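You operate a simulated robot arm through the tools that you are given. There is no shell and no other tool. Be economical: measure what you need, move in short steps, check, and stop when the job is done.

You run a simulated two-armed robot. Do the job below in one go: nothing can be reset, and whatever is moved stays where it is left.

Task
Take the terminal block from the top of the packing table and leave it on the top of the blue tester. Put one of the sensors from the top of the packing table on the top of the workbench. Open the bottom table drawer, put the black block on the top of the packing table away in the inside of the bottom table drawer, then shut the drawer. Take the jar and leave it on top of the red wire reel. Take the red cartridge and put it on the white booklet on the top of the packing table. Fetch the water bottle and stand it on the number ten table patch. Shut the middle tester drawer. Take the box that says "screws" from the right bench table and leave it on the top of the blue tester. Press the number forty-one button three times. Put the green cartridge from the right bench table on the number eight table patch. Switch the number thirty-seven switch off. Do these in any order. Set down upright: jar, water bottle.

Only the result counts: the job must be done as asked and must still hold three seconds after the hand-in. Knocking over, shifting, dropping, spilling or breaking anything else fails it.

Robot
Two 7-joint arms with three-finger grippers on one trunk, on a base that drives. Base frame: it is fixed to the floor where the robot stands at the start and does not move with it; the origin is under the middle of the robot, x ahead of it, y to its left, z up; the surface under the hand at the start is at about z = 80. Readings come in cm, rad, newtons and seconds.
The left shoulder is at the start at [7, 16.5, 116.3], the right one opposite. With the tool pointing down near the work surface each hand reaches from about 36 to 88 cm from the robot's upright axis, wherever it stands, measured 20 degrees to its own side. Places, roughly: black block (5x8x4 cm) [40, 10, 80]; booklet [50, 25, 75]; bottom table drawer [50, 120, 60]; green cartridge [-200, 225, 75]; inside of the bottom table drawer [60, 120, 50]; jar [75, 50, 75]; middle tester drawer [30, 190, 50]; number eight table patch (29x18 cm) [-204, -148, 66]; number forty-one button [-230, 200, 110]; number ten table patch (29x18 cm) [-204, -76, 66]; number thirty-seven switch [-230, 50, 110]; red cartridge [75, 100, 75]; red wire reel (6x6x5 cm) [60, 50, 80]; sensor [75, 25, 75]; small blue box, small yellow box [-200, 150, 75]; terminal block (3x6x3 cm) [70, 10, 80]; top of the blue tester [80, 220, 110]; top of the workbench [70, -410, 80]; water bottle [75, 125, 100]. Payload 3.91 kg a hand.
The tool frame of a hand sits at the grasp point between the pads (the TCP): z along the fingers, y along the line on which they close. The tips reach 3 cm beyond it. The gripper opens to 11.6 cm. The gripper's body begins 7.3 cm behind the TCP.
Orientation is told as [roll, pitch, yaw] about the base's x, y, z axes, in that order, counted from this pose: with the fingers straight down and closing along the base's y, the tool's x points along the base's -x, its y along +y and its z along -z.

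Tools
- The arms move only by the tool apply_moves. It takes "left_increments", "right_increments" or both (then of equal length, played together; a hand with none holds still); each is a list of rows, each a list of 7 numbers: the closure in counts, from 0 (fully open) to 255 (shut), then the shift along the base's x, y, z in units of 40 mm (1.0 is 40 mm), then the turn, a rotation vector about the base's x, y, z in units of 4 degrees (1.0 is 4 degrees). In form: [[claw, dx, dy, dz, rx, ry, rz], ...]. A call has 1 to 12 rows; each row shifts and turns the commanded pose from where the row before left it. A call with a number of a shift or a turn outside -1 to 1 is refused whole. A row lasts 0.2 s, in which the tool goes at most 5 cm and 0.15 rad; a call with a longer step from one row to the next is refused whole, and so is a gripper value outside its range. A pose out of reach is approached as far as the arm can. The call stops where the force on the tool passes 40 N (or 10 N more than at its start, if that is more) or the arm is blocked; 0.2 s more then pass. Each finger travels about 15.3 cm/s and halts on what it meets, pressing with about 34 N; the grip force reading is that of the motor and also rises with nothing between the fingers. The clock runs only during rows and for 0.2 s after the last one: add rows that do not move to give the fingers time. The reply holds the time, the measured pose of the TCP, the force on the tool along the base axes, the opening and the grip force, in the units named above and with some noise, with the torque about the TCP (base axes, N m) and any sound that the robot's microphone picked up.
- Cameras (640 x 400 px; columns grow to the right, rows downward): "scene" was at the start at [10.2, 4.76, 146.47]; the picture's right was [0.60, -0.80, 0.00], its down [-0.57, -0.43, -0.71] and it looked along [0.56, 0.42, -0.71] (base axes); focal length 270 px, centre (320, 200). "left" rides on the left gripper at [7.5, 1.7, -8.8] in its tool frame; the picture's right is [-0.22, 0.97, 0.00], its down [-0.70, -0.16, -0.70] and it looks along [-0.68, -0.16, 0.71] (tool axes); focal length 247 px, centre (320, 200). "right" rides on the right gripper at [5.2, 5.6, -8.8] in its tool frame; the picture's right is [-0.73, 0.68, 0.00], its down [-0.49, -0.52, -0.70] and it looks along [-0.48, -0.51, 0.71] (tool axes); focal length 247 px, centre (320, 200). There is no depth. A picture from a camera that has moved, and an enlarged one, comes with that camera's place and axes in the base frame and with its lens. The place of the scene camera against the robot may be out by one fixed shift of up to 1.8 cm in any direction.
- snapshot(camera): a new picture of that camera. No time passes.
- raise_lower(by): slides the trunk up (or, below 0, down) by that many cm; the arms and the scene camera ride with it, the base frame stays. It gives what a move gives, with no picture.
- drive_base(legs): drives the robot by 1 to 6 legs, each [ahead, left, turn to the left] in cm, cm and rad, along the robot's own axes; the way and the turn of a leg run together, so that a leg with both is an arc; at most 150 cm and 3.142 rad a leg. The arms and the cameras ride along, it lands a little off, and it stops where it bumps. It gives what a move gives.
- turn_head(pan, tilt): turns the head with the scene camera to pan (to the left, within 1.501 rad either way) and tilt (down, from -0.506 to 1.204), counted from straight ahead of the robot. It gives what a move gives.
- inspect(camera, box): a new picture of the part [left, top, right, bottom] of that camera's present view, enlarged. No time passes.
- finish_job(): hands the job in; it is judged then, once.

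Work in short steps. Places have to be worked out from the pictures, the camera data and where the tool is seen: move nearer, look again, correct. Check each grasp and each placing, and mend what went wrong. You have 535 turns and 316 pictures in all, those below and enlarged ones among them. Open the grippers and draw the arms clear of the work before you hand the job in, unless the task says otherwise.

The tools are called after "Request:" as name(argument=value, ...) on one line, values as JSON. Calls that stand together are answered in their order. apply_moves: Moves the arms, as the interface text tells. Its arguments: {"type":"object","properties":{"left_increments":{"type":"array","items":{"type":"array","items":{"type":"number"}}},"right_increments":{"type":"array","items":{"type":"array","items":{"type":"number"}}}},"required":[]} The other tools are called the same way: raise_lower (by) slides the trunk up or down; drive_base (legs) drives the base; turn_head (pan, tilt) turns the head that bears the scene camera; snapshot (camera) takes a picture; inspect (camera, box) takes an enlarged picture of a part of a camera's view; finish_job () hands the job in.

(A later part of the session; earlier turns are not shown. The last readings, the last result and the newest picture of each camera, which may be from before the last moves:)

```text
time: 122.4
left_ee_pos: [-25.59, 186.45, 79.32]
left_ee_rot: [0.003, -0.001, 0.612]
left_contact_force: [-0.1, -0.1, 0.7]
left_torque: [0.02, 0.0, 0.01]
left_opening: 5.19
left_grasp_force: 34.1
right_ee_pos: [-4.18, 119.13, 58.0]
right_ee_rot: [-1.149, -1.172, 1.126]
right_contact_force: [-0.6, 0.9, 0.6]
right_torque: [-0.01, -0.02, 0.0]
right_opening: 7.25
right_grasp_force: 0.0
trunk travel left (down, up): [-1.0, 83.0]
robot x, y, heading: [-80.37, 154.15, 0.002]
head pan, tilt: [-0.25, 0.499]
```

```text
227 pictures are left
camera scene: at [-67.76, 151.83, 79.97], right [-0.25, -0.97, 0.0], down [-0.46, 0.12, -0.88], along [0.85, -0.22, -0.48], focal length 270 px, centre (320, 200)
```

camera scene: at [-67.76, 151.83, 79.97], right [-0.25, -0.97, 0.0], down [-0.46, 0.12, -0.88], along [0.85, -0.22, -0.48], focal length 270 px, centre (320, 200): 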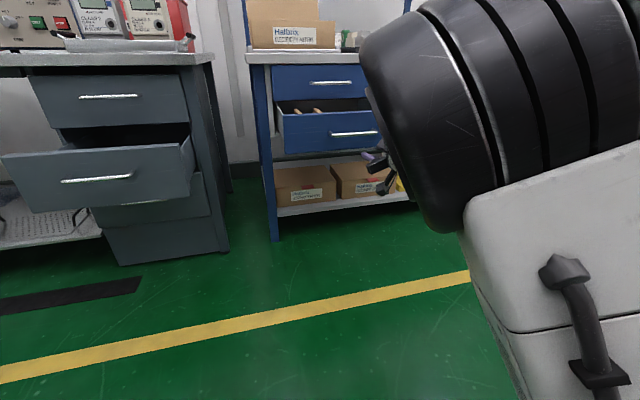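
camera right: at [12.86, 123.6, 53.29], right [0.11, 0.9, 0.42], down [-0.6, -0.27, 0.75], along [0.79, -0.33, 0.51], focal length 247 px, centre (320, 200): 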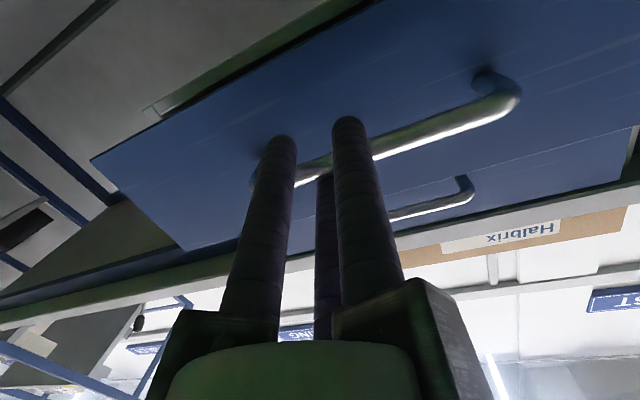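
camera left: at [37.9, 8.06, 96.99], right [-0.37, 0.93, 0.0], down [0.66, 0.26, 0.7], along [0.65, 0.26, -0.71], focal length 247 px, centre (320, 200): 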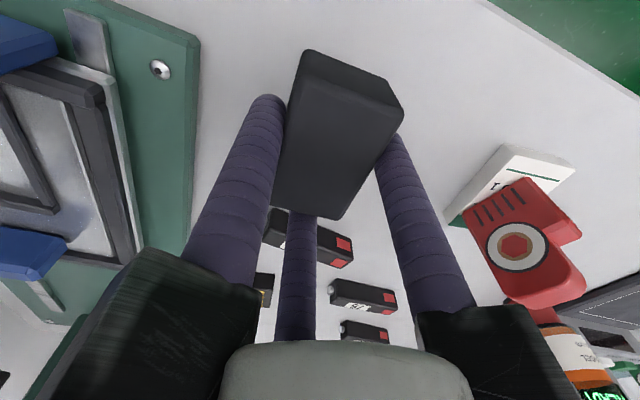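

Raise the trunk 50 cm and drive right to look into the drawer and place the block with the left hand.

Request:
raise_lower(by=50)

Request:
drive_base(legs=[[0, -66, 0], [30, 0, 0]])

Request:
turn_head(pan=0.3, tilt=0.8)

Request:
snapshot(camera="scene")

Request:
snapshot(camera="left")

```text
refused: 50 is not a number from -40 to 40
```

```text
time: 127.7
left_ee_pos: [4.2, 120.28, 79.29]
left_ee_rot: [0.003, -0.001, 0.611]
left_contact_force: [0.1, 0.0, 0.0]
left_torque: [0.02, 0.04, 0.03]
left_opening: 5.19
left_grasp_force: 33.9
right_ee_pos: [25.46, 52.88, 57.9]
right_ee_rot: [-1.147, -1.175, 1.12]
right_contact_force: [-0.1, -0.6, 0.2]
right_torque: [0.01, 0.02, 0.04]
right_opening: 7.26
right_grasp_force: 0.1
trunk travel left (down, up): [-1.0, 83.0]
robot x, y, heading: [-50.5, 88.15, 0.0]
head pan, tilt: [-0.25, 0.499]
```

```text
time: 128.7
left_ee_pos: [4.12, 120.29, 79.2]
left_ee_rot: [0.0, 0.001, 0.61]
left_contact_force: [-0.8, -0.7, -0.5]
left_torque: [0.03, 0.0, -0.03]
left_opening: 5.15
left_grasp_force: 34.1
right_ee_pos: [25.32, 52.77, 57.88]
right_ee_rot: [-1.146, -1.178, 1.118]
right_contact_force: [-0.6, -0.3, -0.6]
right_torque: [0.01, 0.05, 0.01]
right_opening: 7.28
right_grasp_force: 0.1
trunk travel left (down, up): [-1.0, 83.0]
robot x, y, heading: [-50.46, 88.71, -0.002]
head pan, tilt: [0.3, 0.799]
```

```text
226 pictures are left
camera scene: at [-39.15, 90.48, 77.37], right [0.29, -0.96, 0.0], down [-0.69, -0.21, -0.7], along [0.67, 0.2, -0.72], focal length 270 px, centre (320, 200)
```

scene: 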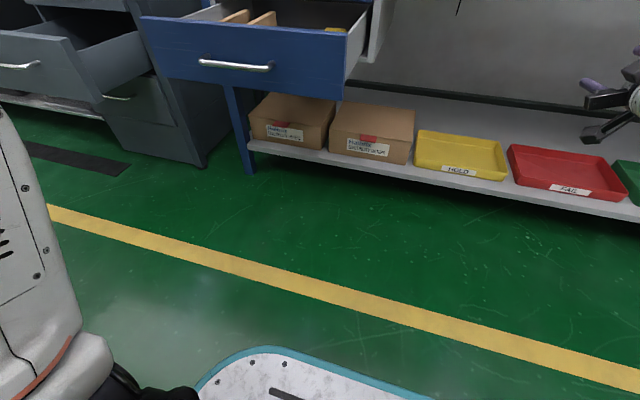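

```text
225 pictures are left
camera left: at [-2.97, 117.52, 87.91], right [-0.37, 0.93, 0.0], down [0.66, 0.27, 0.7], along [0.65, 0.26, -0.71], focal length 247 px, centre (320, 200)
```

left: 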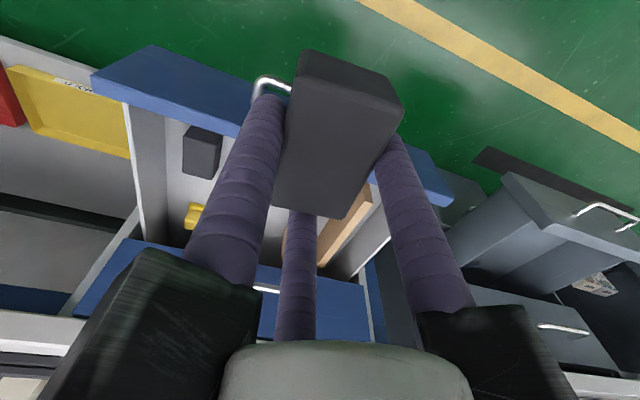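

The drawer contains a few things (a dark block, yellow item, wooden pieces). Raise the trunk to look in from above.

Request:
raise_lower(by=40)

Request:
turn_head(pan=0.45, tilt=0.75)

Request:
snapshot(camera="scene")

Request:
snapshot(camera="left")

```text
time: 132.5
left_ee_pos: [4.14, 120.31, 119.16]
left_ee_rot: [0.0, 0.001, 0.608]
left_contact_force: [0.1, -0.4, -0.7]
left_torque: [0.01, -0.02, -0.01]
left_opening: 5.18
left_grasp_force: 34.2
right_ee_pos: [25.43, 52.99, 97.82]
right_ee_rot: [-1.145, -1.175, 1.117]
right_contact_force: [-0.7, 0.2, 0.2]
right_torque: [-0.03, 0.02, -0.04]
right_opening: 7.27
right_grasp_force: 0.1
trunk travel left (down, up): [-41.0, 43.0]
robot x, y, heading: [-50.43, 88.34, -0.003]
head pan, tilt: [0.3, 0.799]
```

```text
time: 133.2
left_ee_pos: [4.17, 120.3, 119.14]
left_ee_rot: [0.0, 0.001, 0.609]
left_contact_force: [0.5, 0.9, -0.1]
left_torque: [0.02, 0.0, -0.02]
left_opening: 5.19
left_grasp_force: 34.6
right_ee_pos: [25.27, 52.81, 97.91]
right_ee_rot: [-1.148, -1.176, 1.117]
right_contact_force: [-0.6, 0.7, 0.4]
right_torque: [-0.02, 0.0, -0.04]
right_opening: 7.25
right_grasp_force: 0.1
trunk travel left (down, up): [-41.0, 43.0]
robot x, y, heading: [-50.63, 88.17, -0.009]
head pan, tilt: [0.45, 0.75]
```

```text
224 pictures are left
camera scene: at [-39.39, 91.71, 117.76], right [0.43, -0.9, 0.0], down [-0.62, -0.29, -0.73], along [0.66, 0.31, -0.68], focal length 270 px, centre (320, 200)
```

scene: 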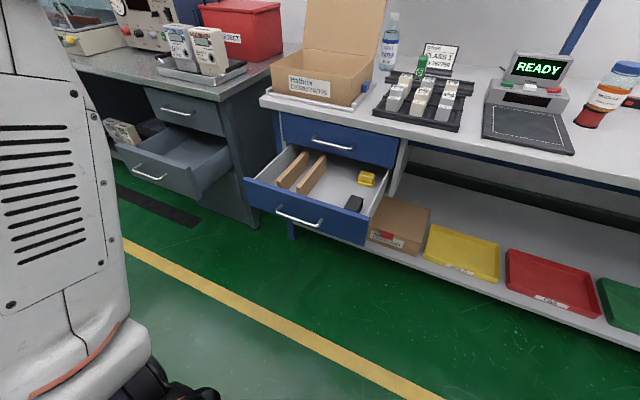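

```text
223 pictures are left
camera left: at [-2.97, 117.52, 127.91], right [-0.37, 0.93, 0.0], down [0.66, 0.27, 0.7], along [0.65, 0.26, -0.71], focal length 247 px, centre (320, 200)
```

left: 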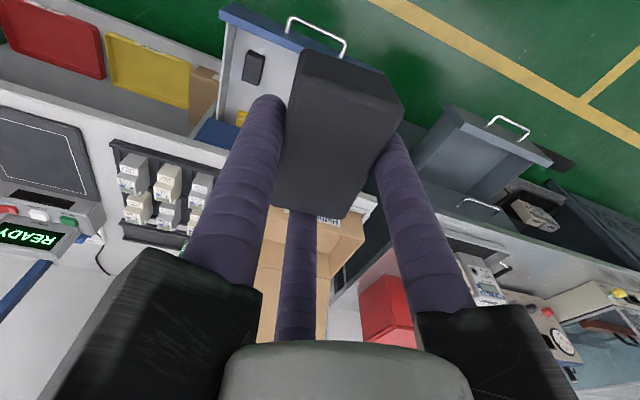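

Request:
inspect(camera="scene", box=[230, 120, 410, 250])

```text
3.08 times, centred on (320, 185) of scene
camera zoom: at [-39.39, 91.71, 117.76], right [0.43, -0.9, 0.0], down [-0.62, -0.29, -0.73], along [0.66, 0.31, -0.68], focal length 830 px, centre (320, 246)
```

zoom: 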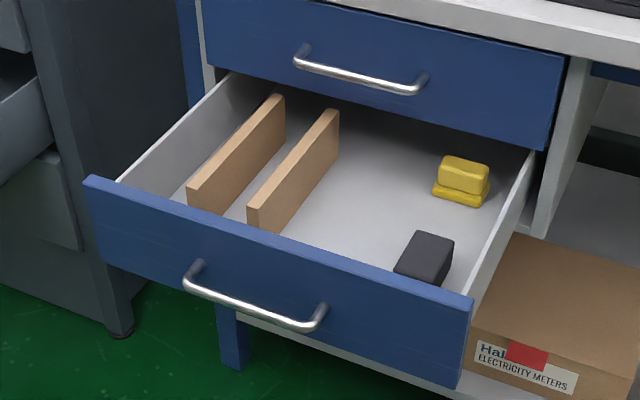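

Free floor lies at about x 12–34, y 112–126 between the wooden dividers and the other items. I'll put the block near [19.7,118.3] with yaw 60° (camera housing and finger rails then clear front panel and the upper handle). Position above first.

Request:
apply_moves(left_increments=[[255, 0.7, -0.05, 0, 0, 0, 1], [255, 0.7, -0.05, 0, 0, 0, 1], [255, 0.7, -0.05, 0, 0, 0, 1], [255, 0.7, -0.05, 0, 0, 0, 1], [255, 0.7, -0.05, 0, 0, 0, 1], [255, 0.7, -0.03, 0, 0, 0, 1], [255, 0, 0, 0, 0, 0, 0.25], [255, 0, 0, 0, 0, 0, 0]])

Request:
raise_lower(by=-38)

Request:
snapshot(camera="left")

Request:
snapshot(camera="scene")

```text
time: 135.0
left_ee_pos: [5.11, 120.31, 119.3]
left_ee_rot: [0.001, 0.001, 0.651]
left_contact_force: [-0.2, 0.6, 0.0]
left_torque: [0.0, -0.01, -0.01]
left_opening: 5.18
left_grasp_force: 34.0
left hand out of reach, approached as far as the arm can: row 1, 2, 3, 4, 5, 6
right_ee_pos: [25.31, 52.81, 97.87]
right_ee_rot: [-1.147, -1.176, 1.117]
right_contact_force: [-0.3, 1.0, 0.8]
right_torque: [0.0, -0.01, 0.0]
right_opening: 7.25
right_grasp_force: 0.0
trunk travel left (down, up): [-41.0, 43.0]
robot x, y, heading: [-50.52, 88.09, -0.004]
head pan, tilt: [0.45, 0.75]
```

```text
time: 138.7
left_ee_pos: [5.05, 120.3, 81.21]
left_ee_rot: [0.003, 0.001, 0.652]
left_contact_force: [-0.1, -0.2, -0.7]
left_torque: [-0.01, 0.01, -0.03]
left_opening: 5.15
left_grasp_force: 34.1
right_ee_pos: [25.43, 52.84, 59.9]
right_ee_rot: [-1.147, -1.177, 1.117]
right_contact_force: [-0.4, 0.0, 0.1]
right_torque: [-0.01, -0.01, 0.02]
right_opening: 7.26
right_grasp_force: 0.0
trunk travel left (down, up): [-3.0, 81.0]
robot x, y, heading: [-51.01, 87.89, -0.002]
head pan, tilt: [0.45, 0.75]
```

```text
221 pictures are left
camera left: at [-1.94, 117.18, 89.91], right [-0.41, 0.91, 0.0], down [0.65, 0.29, 0.7], along [0.64, 0.29, -0.71], focal length 247 px, centre (320, 200)
```

left: 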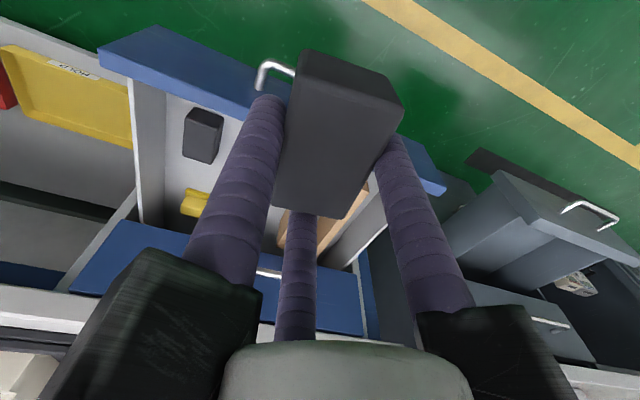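

```text
220 pictures are left
camera scene: at [-39.4, 91.71, 79.77], right [0.43, -0.9, 0.0], down [-0.62, -0.29, -0.73], along [0.66, 0.32, -0.68], focal length 270 px, centre (320, 200)
```

scene: 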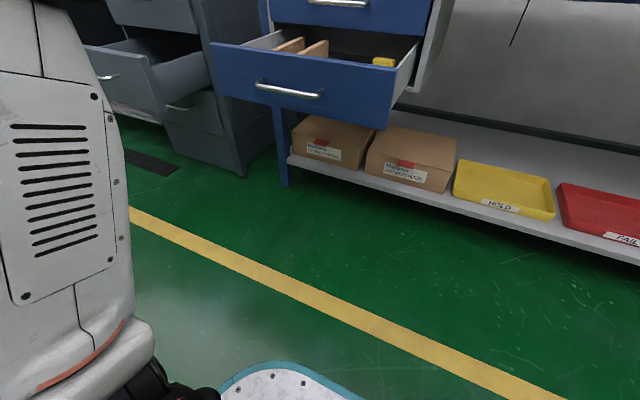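

The left arm is too high relative to the lowered trunk to extend. Raise the trunk 22 cm, then move the arm down and forward.

Request:
raise_lower(by=24)

Request:
apply_moves(left_increments=[[255, 0, 0, -0.9, 0, 0, 0], [255, 0, 0, -0.9, 0, 0, 0], [255, 0, 0, -0.9, 0, 0, 0], [255, 0.3, 0, -0.6, 0, 0, 0], [255, 0.8, 0, 0, 0, 0, 0], [255, 0.8, 0, 0, 0, 0, 0], [255, 0.8, 0, 0, 0, 0, 0], [255, 0.8, 0, 0, 0, 0, 0], [255, 0, 0, 0, 0, 0, 0]])

```text
time: 141.2
left_ee_pos: [5.06, 120.26, 105.23]
left_ee_rot: [0.003, -0.001, 0.65]
left_contact_force: [-1.0, 0.0, -0.3]
left_torque: [-0.02, -0.02, 0.02]
left_opening: 5.17
left_grasp_force: 33.9
right_ee_pos: [25.41, 52.86, 83.84]
right_ee_rot: [-1.146, -1.176, 1.116]
right_contact_force: [0.2, 0.7, -0.1]
right_torque: [-0.01, -0.01, 0.04]
right_opening: 7.25
right_grasp_force: 0.1
trunk travel left (down, up): [-27.0, 57.0]
robot x, y, heading: [-50.86, 88.34, -0.009]
head pan, tilt: [0.45, 0.75]
```

```text
time: 143.2
left_ee_pos: [18.91, 120.35, 92.12]
left_ee_rot: [-0.001, -0.002, 0.652]
left_contact_force: [-1.1, 0.3, -1.0]
left_torque: [0.04, -0.01, 0.01]
left_opening: 5.18
left_grasp_force: 34.2
right_ee_pos: [25.32, 52.89, 83.99]
right_ee_rot: [-1.148, -1.174, 1.118]
right_contact_force: [0.1, 0.3, 0.7]
right_torque: [-0.02, 0.01, 0.01]
right_opening: 7.26
right_grasp_force: 0.1
trunk travel left (down, up): [-27.0, 57.0]
robot x, y, heading: [-50.36, 88.58, -0.005]
head pan, tilt: [0.45, 0.75]
```

Request:
apply_moves(left_increments=[[255, 0.5, -0.28, -0.5, 0, 0, 1], [255, 0, 0, -0.6, 0, 0, 1], [255, 0, 0, -0.6, 0, 0, 1], [255, 0, 0, -0.6, 0, 0, 1], [255, 0, 0, -0.6, 0, 0, 1], [255, 0, 0, -0.6, 0, 0, 0.7], [255, 0, 0, 0, 0, 0, 0]])

Request:
snapshot(camera="left")

Request:
snapshot(camera="scene")

```text
time: 144.8
left_ee_pos: [21.01, 119.07, 77.98]
left_ee_rot: [0.001, 0.0, 1.048]
left_contact_force: [0.1, -0.1, -0.4]
left_torque: [-0.01, -0.02, -0.01]
left_opening: 5.19
left_grasp_force: 34.3
right_ee_pos: [25.51, 52.82, 83.89]
right_ee_rot: [-1.147, -1.176, 1.119]
right_contact_force: [0.5, 0.2, -0.9]
right_torque: [0.01, -0.02, 0.0]
right_opening: 7.27
right_grasp_force: 0.0
trunk travel left (down, up): [-27.0, 57.0]
robot x, y, heading: [-50.21, 88.31, -0.002]
head pan, tilt: [0.45, 0.75]
```

```text
219 pictures are left
camera left: at [15.83, 113.6, 86.66], right [-0.73, 0.68, 0.0], down [0.49, 0.52, 0.7], along [0.47, 0.51, -0.71], focal length 247 px, centre (320, 200)
```

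left: 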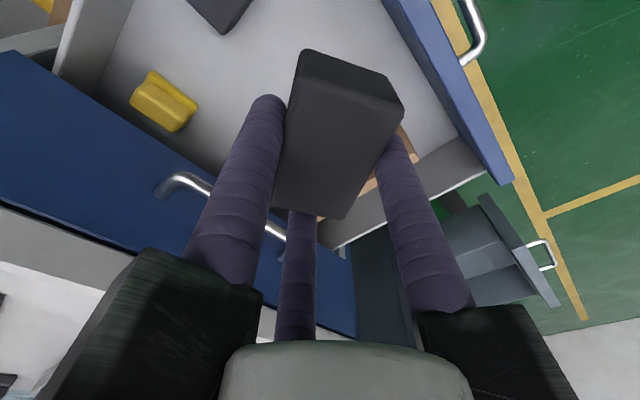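

```text
218 pictures are left
camera scene: at [-39.39, 91.71, 103.77], right [0.43, -0.9, 0.0], down [-0.62, -0.29, -0.73], along [0.66, 0.32, -0.68], focal length 270 px, centre (320, 200)
```

scene: 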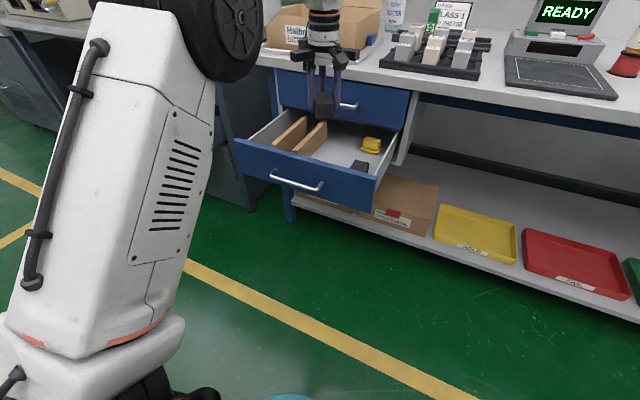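

Camera housing vs front panel and rail vs upper handle both leave under 1 cm; I shift +0.8 cm in x and descend carefully to z≈62.

Request:
apply_moves(left_increments=[[255, 0.2, 0, -0.6, 0, 0, 0], [255, 0, 0, -0.8, 0, 0, 0], [255, 0, 0, -0.8, 0, 0, 0], [255, 0, 0, -0.8, 0, 0, 0], [255, 0, 0, -0.8, 0, 0, 0], [255, 0, 0, 0, 0, 0, 0]])

Request:
snapshot(camera="left")

Request:
inspect(camera="scene", box=[220, 80, 440, 230])

```text
time: 146.2
left_ee_pos: [21.82, 119.13, 62.79]
left_ee_rot: [0.001, 0.001, 1.047]
left_contact_force: [0.5, -0.8, -0.2]
left_torque: [0.02, 0.01, 0.0]
left_opening: 5.18
left_grasp_force: 34.4
right_ee_pos: [25.37, 52.88, 83.91]
right_ee_rot: [-1.147, -1.175, 1.116]
right_contact_force: [0.1, 0.1, -0.4]
right_torque: [-0.01, -0.01, 0.03]
right_opening: 7.25
right_grasp_force: 0.1
trunk travel left (down, up): [-27.0, 57.0]
robot x, y, heading: [-50.86, 88.02, -0.005]
head pan, tilt: [0.45, 0.75]
```

```text
217 pictures are left
camera left: at [16.65, 113.57, 71.52], right [-0.73, 0.68, 0.0], down [0.49, 0.52, 0.7], along [0.48, 0.51, -0.71], focal length 247 px, centre (320, 200)
```

left: 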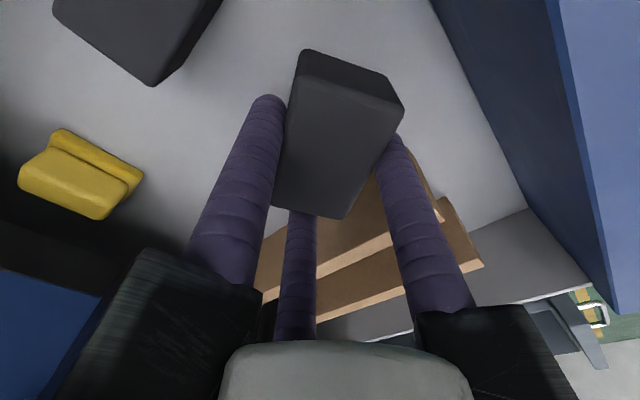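

```text
2.67 times, centred on (330, 155) of scene
camera zoom: at [-39.4, 91.71, 103.77], right [0.43, -0.9, 0.0], down [-0.62, -0.29, -0.73], along [0.66, 0.32, -0.68], focal length 719 px, centre (293, 320)
```

zoom: 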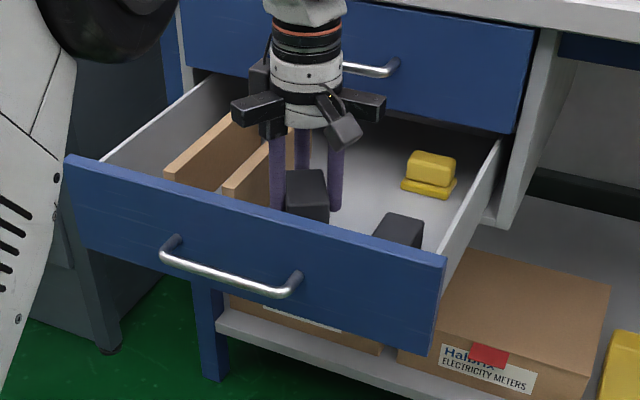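

Clear on all sides. Continue down gently until contact with the drawer floor.

Request:
apply_moves(left_increments=[[255, 0, 0, -0.3, 0, 0, 0], [255, 0, 0, -0.3, 0, 0, 0], [255, 0, 0, -0.2, 0, 0, 0], [255, 0, 0, -0.15, 0, 0, 0], [255, 0, 0, -0.1, 0, 0, 0], [255, 0, 0, 0, 0, 0, 0]])

Request:
snapshot(camera="left")

Request:
inspect(camera="scene", box=[220, 80, 440, 230])

```text
time: 147.6
left_ee_pos: [21.89, 119.1, 58.48]
left_ee_rot: [0.003, -0.001, 1.049]
left_contact_force: [0.6, 0.6, 0.4]
left_torque: [0.0, -0.02, 0.03]
left_opening: 5.17
left_grasp_force: 34.1
right_ee_pos: [25.42, 52.82, 83.96]
right_ee_rot: [-1.147, -1.176, 1.116]
right_contact_force: [-0.1, 0.3, 0.3]
right_torque: [0.0, 0.01, -0.01]
right_opening: 7.29
right_grasp_force: 0.0
trunk travel left (down, up): [-27.0, 57.0]
robot x, y, heading: [-50.36, 88.16, -0.007]
head pan, tilt: [0.45, 0.75]
```

```text
215 pictures are left
camera left: at [16.66, 113.6, 67.28], right [-0.73, 0.68, 0.0], down [0.49, 0.52, 0.7], along [0.48, 0.51, -0.71], focal length 247 px, centre (320, 200)
```

left: 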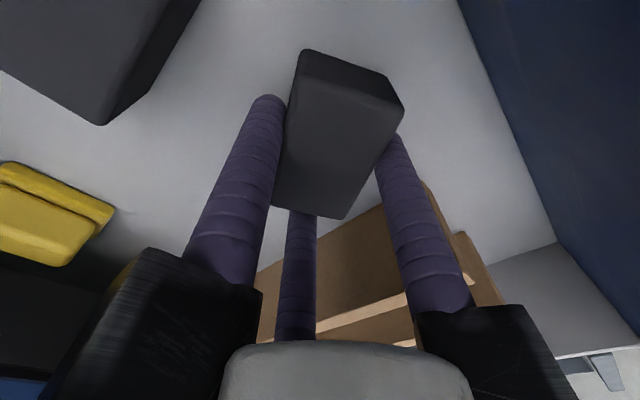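

```text
2.67 times, centred on (330, 155) of scene
camera zoom: at [-39.4, 91.71, 103.77], right [0.43, -0.9, 0.0], down [-0.62, -0.29, -0.73], along [0.66, 0.32, -0.68], focal length 719 px, centre (293, 320)
```

zoom: 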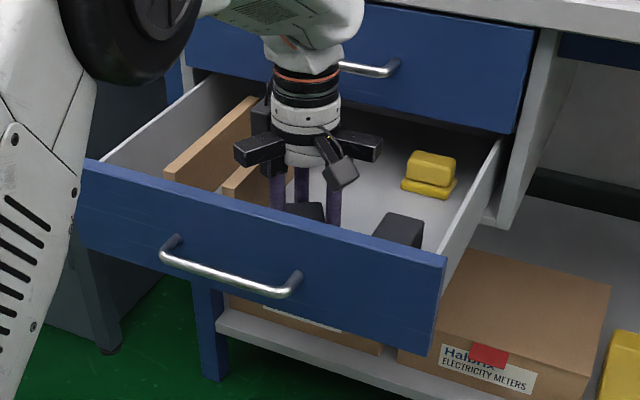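

Request:
apply_moves(left_increments=[[255, 0, 0, -0.12, 0, 0, 0], [255, 0, 0, -0.12, 0, 0, 0], [255, 0, 0, -0.1, 0, 0, 0], [255, 0, 0, -0.1, 0, 0, 0], [255, 0, 0, -0.1, 0, 0, 0], [255, 0, 0, -0.1, 0, 0, 0], [255, 0, 0, 0, 0, 0, 0]])

```text
time: 148.3
left_ee_pos: [22.33, 119.21, 58.55]
left_ee_rot: [-0.012, -0.012, 1.047]
left_contact_force: [1.1, -0.7, 21.5]
left_torque: [-0.36, 0.79, 0.05]
left_opening: 5.21
left_grasp_force: 34.1
right_ee_pos: [25.23, 52.78, 83.93]
right_ee_rot: [-1.147, -1.178, 1.116]
right_contact_force: [0.3, 0.7, 0.6]
right_torque: [0.0, -0.04, -0.01]
right_opening: 7.25
right_grasp_force: 0.0
trunk travel left (down, up): [-27.0, 57.0]
robot x, y, heading: [-50.73, 88.63, -0.004]
head pan, tilt: [0.45, 0.75]
stopped in row 3 (left hand): the force on the tool passed its limit at 43 N (the readings are from after the stop); the commanded pose is now the measured one
```

Floor contact made. Open slowly and withdraw upward.

Request:
apply_moves(left_increments=[[255, 0, 0, 0.02, 0, 0, 0], [138, 0, 0, 0, 0, 0, 0], [134, 0, 0, 0, 0, 0, 0], [125, 0, 0, 0, 0, 0, 0], [110, 0, 0, 0, 0, 0, 0], [100, 0, 0, 0, 0, 0, 0], [100, 0, 0, 0, 0, 0, 0]])

Request:
apply_moves(left_increments=[[100, 0, 0, 0.5, 0, 0, 0], [100, 0, 0, 0.8, 0, 0, 0], [100, 0, 0, 0.8, 0, 0, 0], [100, 0, 0, 1, 0, 0, 0], [100, 0, 0, 1, 0, 0, 0], [100, 0, 0, 1, 0, 0, 0], [100, 0, 0, 1, 0, 0, 0], [100, 0, 0, 0, 0, 0, 0]])

Request:
snapshot(camera="left")

Request:
inspect(camera="scene", box=[220, 80, 440, 230])

```text
time: 149.9
left_ee_pos: [22.11, 119.28, 58.25]
left_ee_rot: [-0.006, -0.007, 1.05]
left_contact_force: [-0.2, 0.1, 0.5]
left_torque: [-0.02, -0.01, -0.02]
left_opening: 7.06
left_grasp_force: 0.1
right_ee_pos: [25.32, 52.87, 83.88]
right_ee_rot: [-1.147, -1.178, 1.118]
right_contact_force: [-0.3, -0.5, 0.1]
right_torque: [-0.01, -0.03, -0.02]
right_opening: 7.26
right_grasp_force: 0.1
trunk travel left (down, up): [-27.0, 57.0]
robot x, y, heading: [-50.54, 88.03, -0.009]
head pan, tilt: [0.45, 0.75]
```

```text
time: 151.7
left_ee_pos: [22.17, 119.31, 82.58]
left_ee_rot: [-0.005, -0.005, 1.049]
left_contact_force: [1.6, 0.5, -0.6]
left_torque: [0.02, -0.01, 0.01]
left_opening: 7.05
left_grasp_force: 0.0
right_ee_pos: [25.43, 52.74, 83.93]
right_ee_rot: [-1.145, -1.176, 1.117]
right_contact_force: [0.6, 0.0, 0.2]
right_torque: [0.01, -0.01, -0.02]
right_opening: 7.26
right_grasp_force: 0.1
trunk travel left (down, up): [-27.0, 57.0]
robot x, y, heading: [-50.32, 88.31, -0.008]
head pan, tilt: [0.45, 0.75]
```

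```text
213 pictures are left
camera left: at [16.83, 113.67, 91.23], right [-0.73, 0.68, 0.0], down [0.48, 0.52, 0.71], along [0.48, 0.51, -0.71], focal length 247 px, centre (320, 200)
```

left: 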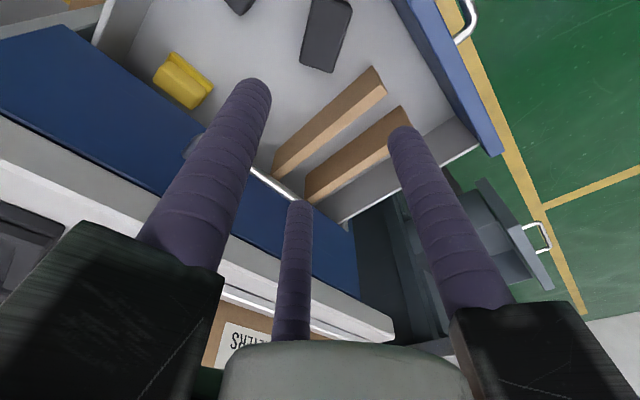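

```text
2.67 times, centred on (330, 155) of scene
camera zoom: at [-39.39, 91.72, 103.76], right [0.43, -0.9, 0.0], down [-0.62, -0.29, -0.73], along [0.66, 0.32, -0.68], focal length 719 px, centre (293, 320)
```

zoom: 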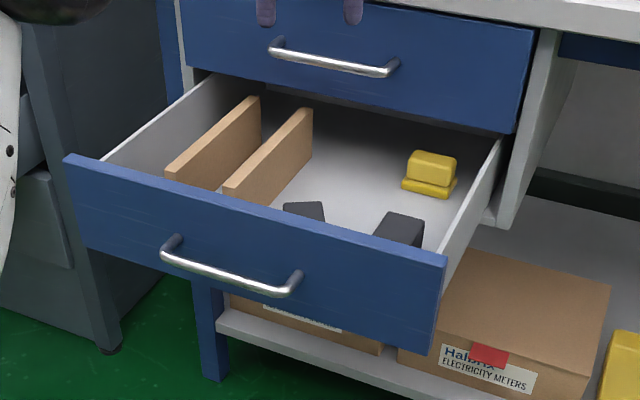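

The black block is in the drawer. Now close it with the right hand's fingertips: back off, retract/raise the left hand, close the right fingers, and lower the trunk.

Request:
drive_base(legs=[[-26, 0, 0]])

Request:
apply_moves(left_increments=[[100, -0.5, 0, 0.6, 0, 0, 0], [100, -0.5, 0, 0.6, 0, 0, 0], [100, -0.5, 0, 0.6, 0, 0, 0], [100, -0.5, 0, 0.6, 0, 0, 0], [100, -0.5, 0, 0.6, 0, 0, 0], [100, -0.5, 0, 0.6, 0, 0, 0], [100, -0.5, 0, 0.6, 0, 0, 0], [100, -0.5, 0, 0.6, 0, 0, 0], [100, -0.4, 0, 0.5, 0, 0, 0], [100, 0, 0, 0, 0, 0, 0]], right_increments=[[255, 0, 0, 0, 0, 0, 0], [255, 0, 0, 0, 0, 0, 0], [255, 0, 0, 0, 0, 0, 0], [255, 0, 0, 0, 0, 0, 0], [255, 0, 0, 0, 0, 0, 0], [255, 0, 0, 0, 0, 0, 0], [255, 0, 0, 0, 0, 0, 0], [255, 0, 0, 0, 0, 0, 0], [255, 0, 0, 0, 0, 0, 0], [255, 0, 0, 0, 0, 0, 0]])

Request:
raise_lower(by=-26)

```text
time: 153.6
left_ee_pos: [-3.65, 119.37, 82.68]
left_ee_rot: [-0.008, -0.007, 1.048]
left_contact_force: [-0.5, -0.1, -0.1]
left_torque: [-0.02, 0.01, 0.01]
left_opening: 7.04
left_grasp_force: 0.0
right_ee_pos: [-0.44, 53.05, 83.89]
right_ee_rot: [-1.148, -1.176, 1.119]
right_contact_force: [0.1, -0.3, 0.3]
right_torque: [0.03, 0.02, 0.03]
right_opening: 7.26
right_grasp_force: 0.0
trunk travel left (down, up): [-27.0, 57.0]
robot x, y, heading: [-75.59, 88.44, -0.005]
head pan, tilt: [0.45, 0.75]
```

```text
time: 155.8
left_ee_pos: [-21.27, 119.46, 103.81]
left_ee_rot: [-0.009, -0.007, 1.048]
left_contact_force: [-0.6, 0.6, -0.4]
left_torque: [0.0, -0.01, -0.01]
left_opening: 7.08
left_grasp_force: 0.1
right_ee_pos: [-0.26, 53.04, 83.8]
right_ee_rot: [-1.146, -1.176, 1.117]
right_contact_force: [1.0, -0.2, 0.5]
right_torque: [0.02, 0.03, -0.04]
right_opening: 0.91
right_grasp_force: 34.0
trunk travel left (down, up): [-27.0, 57.0]
robot x, y, heading: [-76.42, 88.06, -0.007]
head pan, tilt: [0.45, 0.75]
```

```text
time: 158.4
left_ee_pos: [-21.3, 119.42, 77.8]
left_ee_rot: [-0.006, -0.007, 1.048]
left_contact_force: [0.1, 0.0, 0.3]
left_torque: [-0.01, -0.02, -0.01]
left_opening: 7.04
left_grasp_force: 0.0
right_ee_pos: [-0.33, 52.9, 57.97]
right_ee_rot: [-1.146, -1.176, 1.119]
right_contact_force: [-0.6, 0.5, -0.2]
right_torque: [0.02, 0.0, 0.01]
right_opening: 0.92
right_grasp_force: 33.4
trunk travel left (down, up): [-1.0, 83.0]
robot x, y, heading: [-76.16, 88.54, -0.004]
head pan, tilt: [0.45, 0.75]
```

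Request:
drive_base(legs=[[0, 59, 0], [14, 0, 0]])

Request:
turn_head(pan=-0.25, tilt=0.4)

Request:
snapshot(camera="scene")

Request:
snapshot(camera="right")

```text
time: 162.7
left_ee_pos: [-7.39, 178.77, 77.76]
left_ee_rot: [-0.008, -0.008, 1.055]
left_contact_force: [-0.2, -0.2, 0.5]
left_torque: [-0.03, 0.02, -0.02]
left_opening: 7.04
left_grasp_force: 0.0
right_ee_pos: [13.82, 112.49, 57.93]
right_ee_rot: [-1.144, -1.176, 1.125]
right_contact_force: [-0.6, 0.2, -0.1]
right_torque: [0.02, 0.0, -0.01]
right_opening: 0.92
right_grasp_force: 34.3
trunk travel left (down, up): [-1.0, 83.0]
robot x, y, heading: [-62.03, 147.86, -0.001]
head pan, tilt: [0.45, 0.75]
```

```text
time: 163.8
left_ee_pos: [-7.35, 178.81, 77.69]
left_ee_rot: [-0.008, -0.008, 1.057]
left_contact_force: [-0.4, 0.2, 0.2]
left_torque: [0.01, -0.01, -0.02]
left_opening: 7.07
left_grasp_force: 0.0
right_ee_pos: [13.88, 112.33, 57.94]
right_ee_rot: [-1.144, -1.178, 1.124]
right_contact_force: [-0.5, -0.1, -0.7]
right_torque: [0.0, 0.0, 0.02]
right_opening: 0.92
right_grasp_force: 34.2
trunk travel left (down, up): [-1.0, 83.0]
robot x, y, heading: [-62.35, 147.37, 0.0]
head pan, tilt: [-0.25, 0.4]
```

```text
211 pictures are left
camera scene: at [-49.58, 144.97, 80.87], right [-0.24, -0.97, 0.0], down [-0.38, 0.1, -0.92], along [0.89, -0.22, -0.39], focal length 270 px, centre (320, 200)
```

scene: 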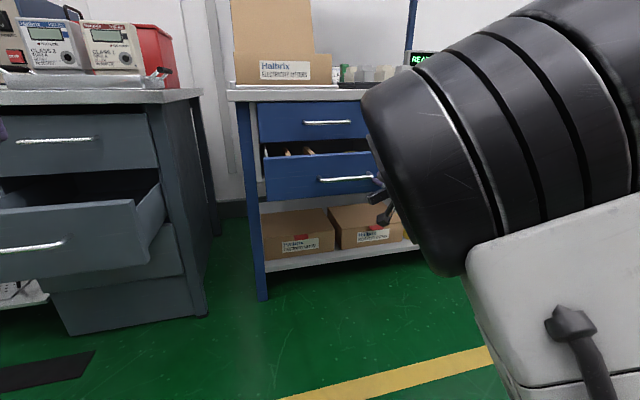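

```text
210 pictures are left
camera right: at [4.32, 116.2, 52.6], right [0.12, 0.89, 0.44], down [-0.61, -0.29, 0.74], along [0.79, -0.35, 0.51], focal length 247 px, centre (320, 200)
```

right: 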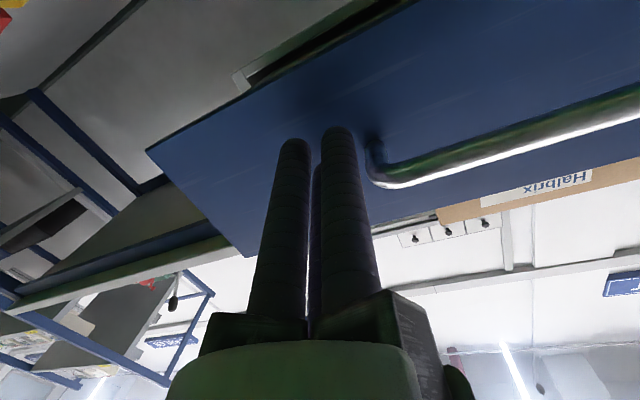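

The fingertips are on the drawer face beside the handle. Keep driving forward to shut it.

Request:
drive_base(legs=[[14, 0, 0]])

Request:
snapshot(camera="scene")

Request:
snapshot(camera="right")

```text
time: 165.1
left_ee_pos: [6.66, 178.69, 77.76]
left_ee_rot: [-0.007, -0.007, 1.053]
left_contact_force: [-0.6, -0.8, -0.8]
left_torque: [0.01, 0.0, -0.01]
left_opening: 7.05
left_grasp_force: 0.0
right_ee_pos: [27.86, 112.4, 57.87]
right_ee_rot: [-1.145, -1.177, 1.122]
right_contact_force: [-0.3, 0.3, -0.2]
right_torque: [-0.01, -0.01, 0.05]
right_opening: 0.91
right_grasp_force: 34.3
trunk travel left (down, up): [-1.0, 83.0]
robot x, y, heading: [-47.88, 147.22, -0.001]
head pan, tilt: [-0.25, 0.4]
```

```text
209 pictures are left
camera scene: at [-35.53, 144.99, 80.87], right [-0.24, -0.97, 0.0], down [-0.38, 0.1, -0.92], along [0.89, -0.23, -0.39], focal length 270 px, centre (320, 200)
```

scene: 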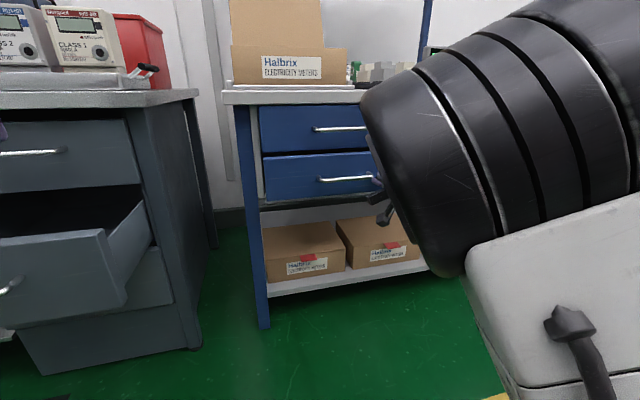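

```text
208 pictures are left
camera right: at [18.35, 116.22, 52.57], right [0.12, 0.89, 0.44], down [-0.6, -0.29, 0.74], along [0.79, -0.35, 0.51], focal length 247 px, centre (320, 200)
```

right: 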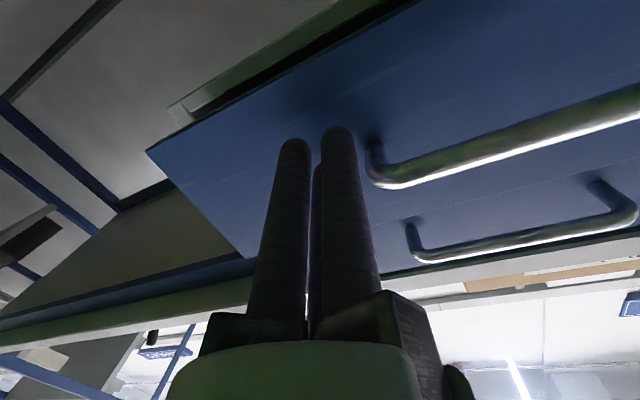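

Still a few cm to go. Push 5 cm more.

Request:
drive_base(legs=[[5, 0, 0]])

Request:
inspect(camera="scene", box=[220, 80, 400, 220])

```text
time: 166.0
left_ee_pos: [11.71, 178.64, 77.85]
left_ee_rot: [-0.006, -0.008, 1.053]
left_contact_force: [0.5, -0.1, -0.1]
left_torque: [-0.02, 0.0, -0.04]
left_opening: 7.05
left_grasp_force: 0.1
right_ee_pos: [32.99, 112.53, 57.89]
right_ee_rot: [-1.144, -1.176, 1.124]
right_contact_force: [-0.4, 0.1, -0.3]
right_torque: [-0.03, 0.02, -0.02]
right_opening: 0.92
right_grasp_force: 34.1
trunk travel left (down, up): [-1.0, 83.0]
robot x, y, heading: [-43.45, 147.16, 0.004]
head pan, tilt: [-0.25, 0.4]
```

```text
2.86 times, centred on (310, 150) of scene
camera zoom: at [-30.56, 145.0, 80.87], right [-0.24, -0.97, 0.0], down [-0.38, 0.1, -0.92], along [0.89, -0.23, -0.39], focal length 770 px, centre (349, 343)
```

zoom: 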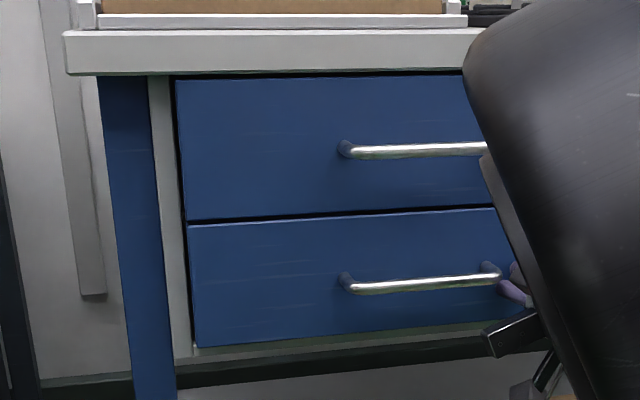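

It looks nearly flush; push a little more until resistance.

Request:
drive_base(legs=[[2, 0, 0]])

Request:
snapshot(camera="right")

```text
time: 166.8
left_ee_pos: [12.23, 178.72, 77.63]
left_ee_rot: [-0.008, -0.006, 1.055]
left_contact_force: [0.7, 0.7, -0.6]
left_torque: [0.02, -0.03, -0.02]
left_opening: 7.04
left_grasp_force: 0.0
right_ee_pos: [33.2, 112.32, 58.03]
right_ee_rot: [-1.149, -1.177, 1.126]
right_contact_force: [-11.2, 2.3, 3.2]
right_torque: [-0.14, -0.18, 0.03]
right_opening: 0.91
right_grasp_force: 34.4
trunk travel left (down, up): [-1.0, 83.0]
robot x, y, heading: [-43.13, 147.36, 0.005]
head pan, tilt: [-0.25, 0.4]
stopped in leg 1: the force on the tool passed its limit at 84 N (the readings are from after the stop); the commanded pose is now the measured one
```

```text
206 pictures are left
camera right: at [23.68, 116.09, 52.7], right [0.12, 0.89, 0.44], down [-0.61, -0.29, 0.74], along [0.79, -0.35, 0.51], focal length 247 px, centre (320, 200)
```

right: 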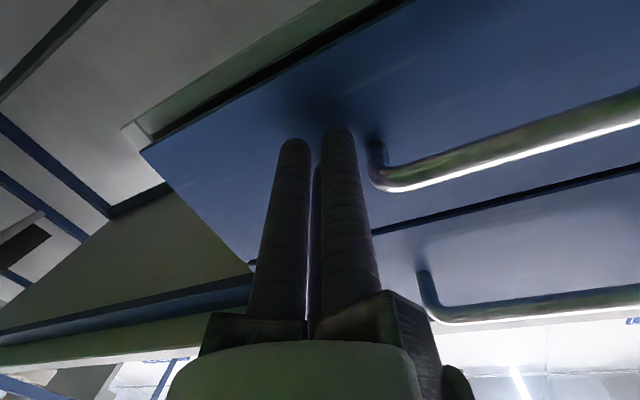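

Resistance met: the drawer is shut. Back away and survey the tester drawer next.

Request:
drive_base(legs=[[-45, 0, 0]])

Request:
turn_head(pan=0.45, tilt=0.35)

Request:
snapshot(camera="scene")

```text
time: 169.5
left_ee_pos: [-32.64, 178.45, 77.83]
left_ee_rot: [-0.006, -0.005, 1.048]
left_contact_force: [0.3, -0.2, 0.0]
left_torque: [0.04, 0.01, 0.01]
left_opening: 7.03
left_grasp_force: 0.1
right_ee_pos: [-11.87, 112.0, 57.94]
right_ee_rot: [-1.144, -1.176, 1.116]
right_contact_force: [0.0, -0.2, -0.5]
right_torque: [0.0, -0.01, -0.01]
right_opening: 0.92
right_grasp_force: 34.3
trunk travel left (down, up): [-1.0, 83.0]
robot x, y, heading: [-87.46, 147.16, 0.0]
head pan, tilt: [-0.25, 0.4]
```

```text
time: 170.6
left_ee_pos: [-32.59, 178.55, 77.7]
left_ee_rot: [-0.004, -0.005, 1.049]
left_contact_force: [1.0, 0.5, 0.0]
left_torque: [0.0, -0.03, -0.01]
left_opening: 7.05
left_grasp_force: 0.0
right_ee_pos: [-11.83, 112.02, 57.81]
right_ee_rot: [-1.143, -1.176, 1.115]
right_contact_force: [0.2, -0.2, 0.1]
right_torque: [-0.01, 0.02, -0.03]
right_opening: 0.91
right_grasp_force: 34.2
trunk travel left (down, up): [-1.0, 83.0]
robot x, y, heading: [-87.63, 147.27, -0.001]
head pan, tilt: [0.45, 0.351]
```

```text
205 pictures are left
camera scene: at [-75.56, 151.32, 81.33], right [0.43, -0.9, 0.0], down [-0.31, -0.15, -0.94], along [0.85, 0.4, -0.34], focal length 270 px, centre (320, 200)
```

scene: 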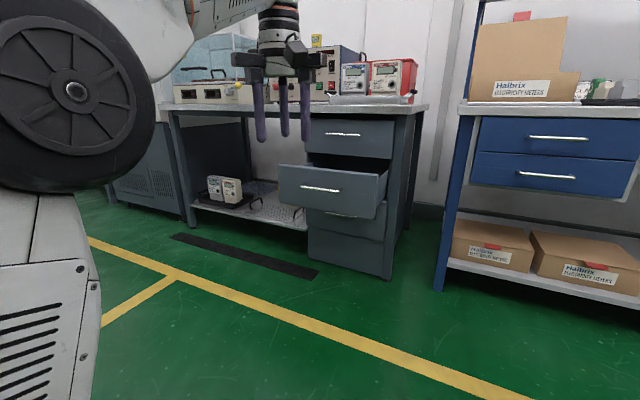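

Bottom table drawer looks flush. The tester's open middle drawer front spans y≈168–207 at x≈8–11, z≈53. I lower the right hand and drive to push it at y≈176, beside its handle.

Request:
apply_moves(right_increments=[[255, 0, 0, -0.4, 0, 0, 0], [255, 0, 0, -0.4, 0, 0, 0], [255, 0, 0, -0.4, 0, 0, 0], [255, 0, 0, 0, 0, 0, 0]])

Request:
drive_base(legs=[[0, 63, 0], [10, 0, 0]])

Request:
turn_head(pan=-0.2, tilt=0.3)

Request:
snapshot(camera="scene")

Request:
snapshot(camera="right")

```text
time: 171.8
left_ee_pos: [-32.62, 178.45, 77.71]
left_ee_rot: [-0.007, -0.004, 1.05]
left_contact_force: [0.1, -0.8, -0.2]
left_torque: [0.0, 0.03, -0.01]
left_opening: 7.06
left_grasp_force: 0.1
right_ee_pos: [-12.49, 107.96, 54.08]
right_ee_rot: [-1.049, -1.253, 0.985]
right_contact_force: [-0.2, -0.1, -0.5]
right_torque: [0.03, 0.0, -0.02]
right_opening: 0.9
right_grasp_force: 34.4
right hand out of reach, approached as far as the arm can: row 3
trunk travel left (down, up): [-1.0, 83.0]
robot x, y, heading: [-87.6, 147.29, -0.002]
head pan, tilt: [0.45, 0.351]
stopped in row 4 (right hand): the arm was blocked; the commanded pose is now the measured one
```

```text
time: 176.0
left_ee_pos: [-22.25, 241.11, 77.61]
left_ee_rot: [-0.005, -0.005, 1.051]
left_contact_force: [0.2, 0.1, 0.3]
left_torque: [0.01, -0.02, 0.02]
left_opening: 7.05
left_grasp_force: 0.1
right_ee_pos: [-2.12, 170.73, 53.91]
right_ee_rot: [-1.046, -1.253, 0.985]
right_contact_force: [0.2, 0.0, 0.2]
right_torque: [0.02, -0.01, -0.03]
right_opening: 0.9
right_grasp_force: 34.5
trunk travel left (down, up): [-1.0, 83.0]
robot x, y, heading: [-77.47, 209.87, -0.005]
head pan, tilt: [0.45, 0.351]
```

```text
time: 177.1
left_ee_pos: [-22.41, 241.24, 77.77]
left_ee_rot: [-0.005, -0.003, 1.051]
left_contact_force: [0.3, -0.6, -0.5]
left_torque: [0.01, -0.02, 0.0]
left_opening: 7.04
left_grasp_force: 0.1
right_ee_pos: [-2.15, 170.78, 53.89]
right_ee_rot: [-1.045, -1.253, 0.983]
right_contact_force: [0.0, 0.0, -0.8]
right_torque: [-0.03, 0.0, -0.03]
right_opening: 0.9
right_grasp_force: 33.5
trunk travel left (down, up): [-1.0, 83.0]
robot x, y, heading: [-77.58, 209.93, -0.001]
head pan, tilt: [-0.201, 0.3]
```

```text
204 pictures are left
camera scene: at [-64.59, 208.07, 81.8], right [-0.2, -0.98, 0.0], down [-0.29, 0.06, -0.96], along [0.94, -0.19, -0.3], focal length 270 px, centre (320, 200)
```

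scene: 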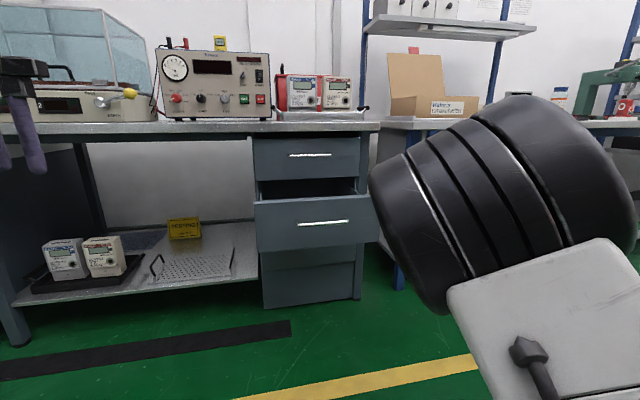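

```text
203 pictures are left
camera right: at [-11.55, 175.44, 48.92], right [0.15, 0.85, 0.51], down [-0.62, -0.32, 0.71], along [0.77, -0.43, 0.48], focal length 247 px, centre (320, 200)
```

right: 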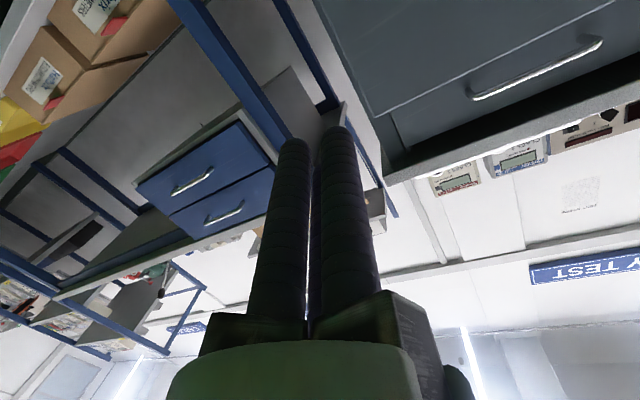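

The hand is just right of the drawer edge (drawer y≈175–212, handle 185–200). Shift 9 cm left, then push forward.

Request:
drive_base(legs=[[0, 9.2, 0], [12, 0, 0]])

Request:
snapshot(camera="right")

Request:
snapshot(camera="scene")

```text
time: 179.0
left_ee_pos: [-10.31, 250.35, 77.73]
left_ee_rot: [-0.007, -0.005, 1.051]
left_contact_force: [-1.1, 0.0, 0.3]
left_torque: [0.01, -0.02, 0.03]
left_opening: 7.06
left_grasp_force: 0.1
right_ee_pos: [9.94, 179.98, 53.88]
right_ee_rot: [-1.045, -1.253, 0.983]
right_contact_force: [-1.4, 0.0, 0.7]
right_torque: [0.0, 0.01, 0.0]
right_opening: 0.91
right_grasp_force: 34.5
trunk travel left (down, up): [-1.0, 83.0]
robot x, y, heading: [-65.46, 219.37, -0.003]
head pan, tilt: [-0.201, 0.3]
```

```text
202 pictures are left
camera right: at [0.51, 184.66, 48.91], right [0.15, 0.85, 0.51], down [-0.62, -0.32, 0.71], along [0.77, -0.43, 0.48], focal length 247 px, centre (320, 200)
```

right: 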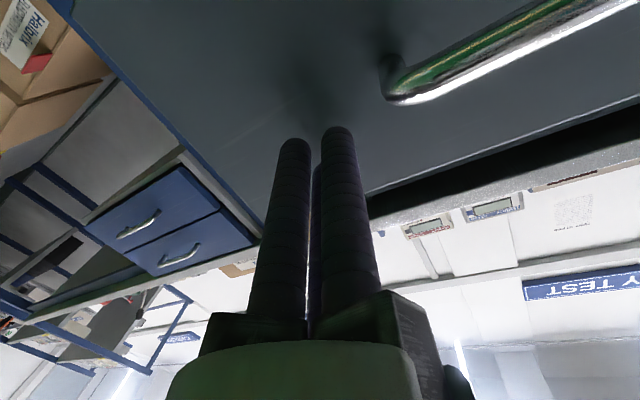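

```text
201 pictures are left
camera scene: at [-52.54, 217.26, 81.79], right [-0.2, -0.98, 0.0], down [-0.29, 0.06, -0.96], along [0.94, -0.19, -0.3], focal length 270 px, centre (320, 200)
```

scene: 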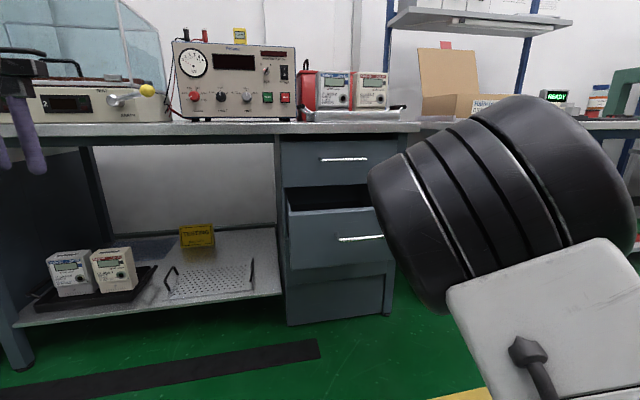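

Tips are against the face. Push on 10 cm.

Request:
drive_base(legs=[[10, 0, 0]])

Request:
snapshot(camera="scene")

```text
time: 180.2
left_ee_pos: [-0.31, 250.4, 77.67]
left_ee_rot: [-0.004, -0.006, 1.05]
left_contact_force: [0.1, 0.3, -0.6]
left_torque: [0.0, -0.03, 0.01]
left_opening: 7.04
left_grasp_force: 0.0
right_ee_pos: [19.74, 179.92, 53.88]
right_ee_rot: [-1.042, -1.253, 0.981]
right_contact_force: [-0.9, 0.1, -0.2]
right_torque: [-0.02, -0.01, 0.0]
right_opening: 0.9
right_grasp_force: 34.5
trunk travel left (down, up): [-1.0, 83.0]
robot x, y, heading: [-55.39, 219.21, -0.001]
head pan, tilt: [-0.201, 0.3]
```

```text
200 pictures are left
camera scene: at [-42.58, 217.24, 81.79], right [-0.2, -0.98, 0.0], down [-0.29, 0.06, -0.96], along [0.94, -0.19, -0.3], focal length 270 px, centre (320, 200)
```

scene: 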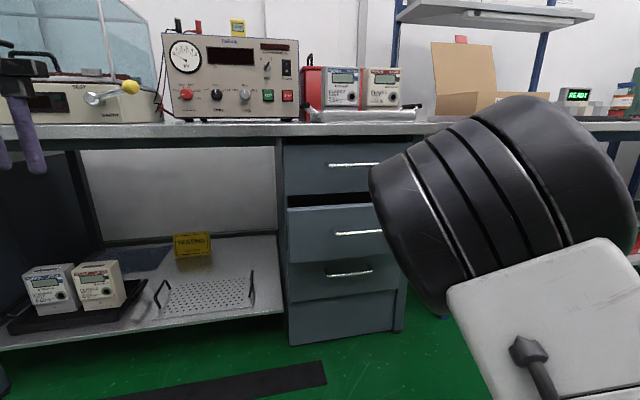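

Request:
drive_base(legs=[[6, 0, 0]])

Request:
inspect(camera="scene", box=[260, 110, 420, 330])

```text
time: 181.1
left_ee_pos: [5.74, 250.3, 77.65]
left_ee_rot: [-0.002, -0.006, 1.051]
left_contact_force: [0.2, -0.2, -0.4]
left_torque: [-0.01, -0.02, 0.04]
left_opening: 7.06
left_grasp_force: 0.0
right_ee_pos: [25.8, 179.9, 53.74]
right_ee_rot: [-1.042, -1.256, 0.981]
right_contact_force: [0.4, 0.6, 0.5]
right_torque: [0.03, -0.01, -0.01]
right_opening: 0.93
right_grasp_force: 34.2
trunk travel left (down, up): [-1.0, 83.0]
robot x, y, heading: [-49.32, 219.31, -0.002]
head pan, tilt: [-0.201, 0.3]
```

```text
1.82 times, centred on (340, 220) of scene
camera zoom: at [-36.57, 217.22, 81.79], right [-0.2, -0.98, 0.0], down [-0.29, 0.06, -0.96], along [0.94, -0.19, -0.3], focal length 490 px, centre (284, 164)
```

zoom: 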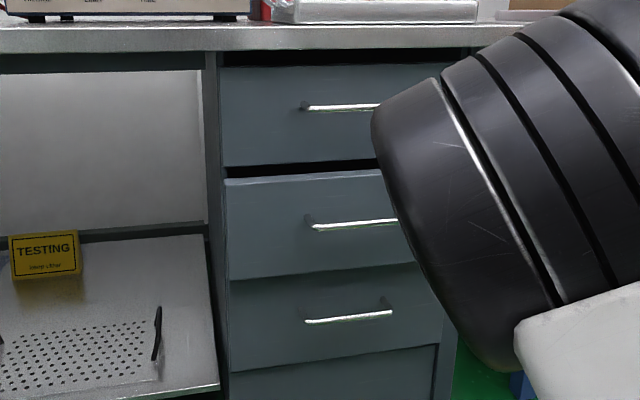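

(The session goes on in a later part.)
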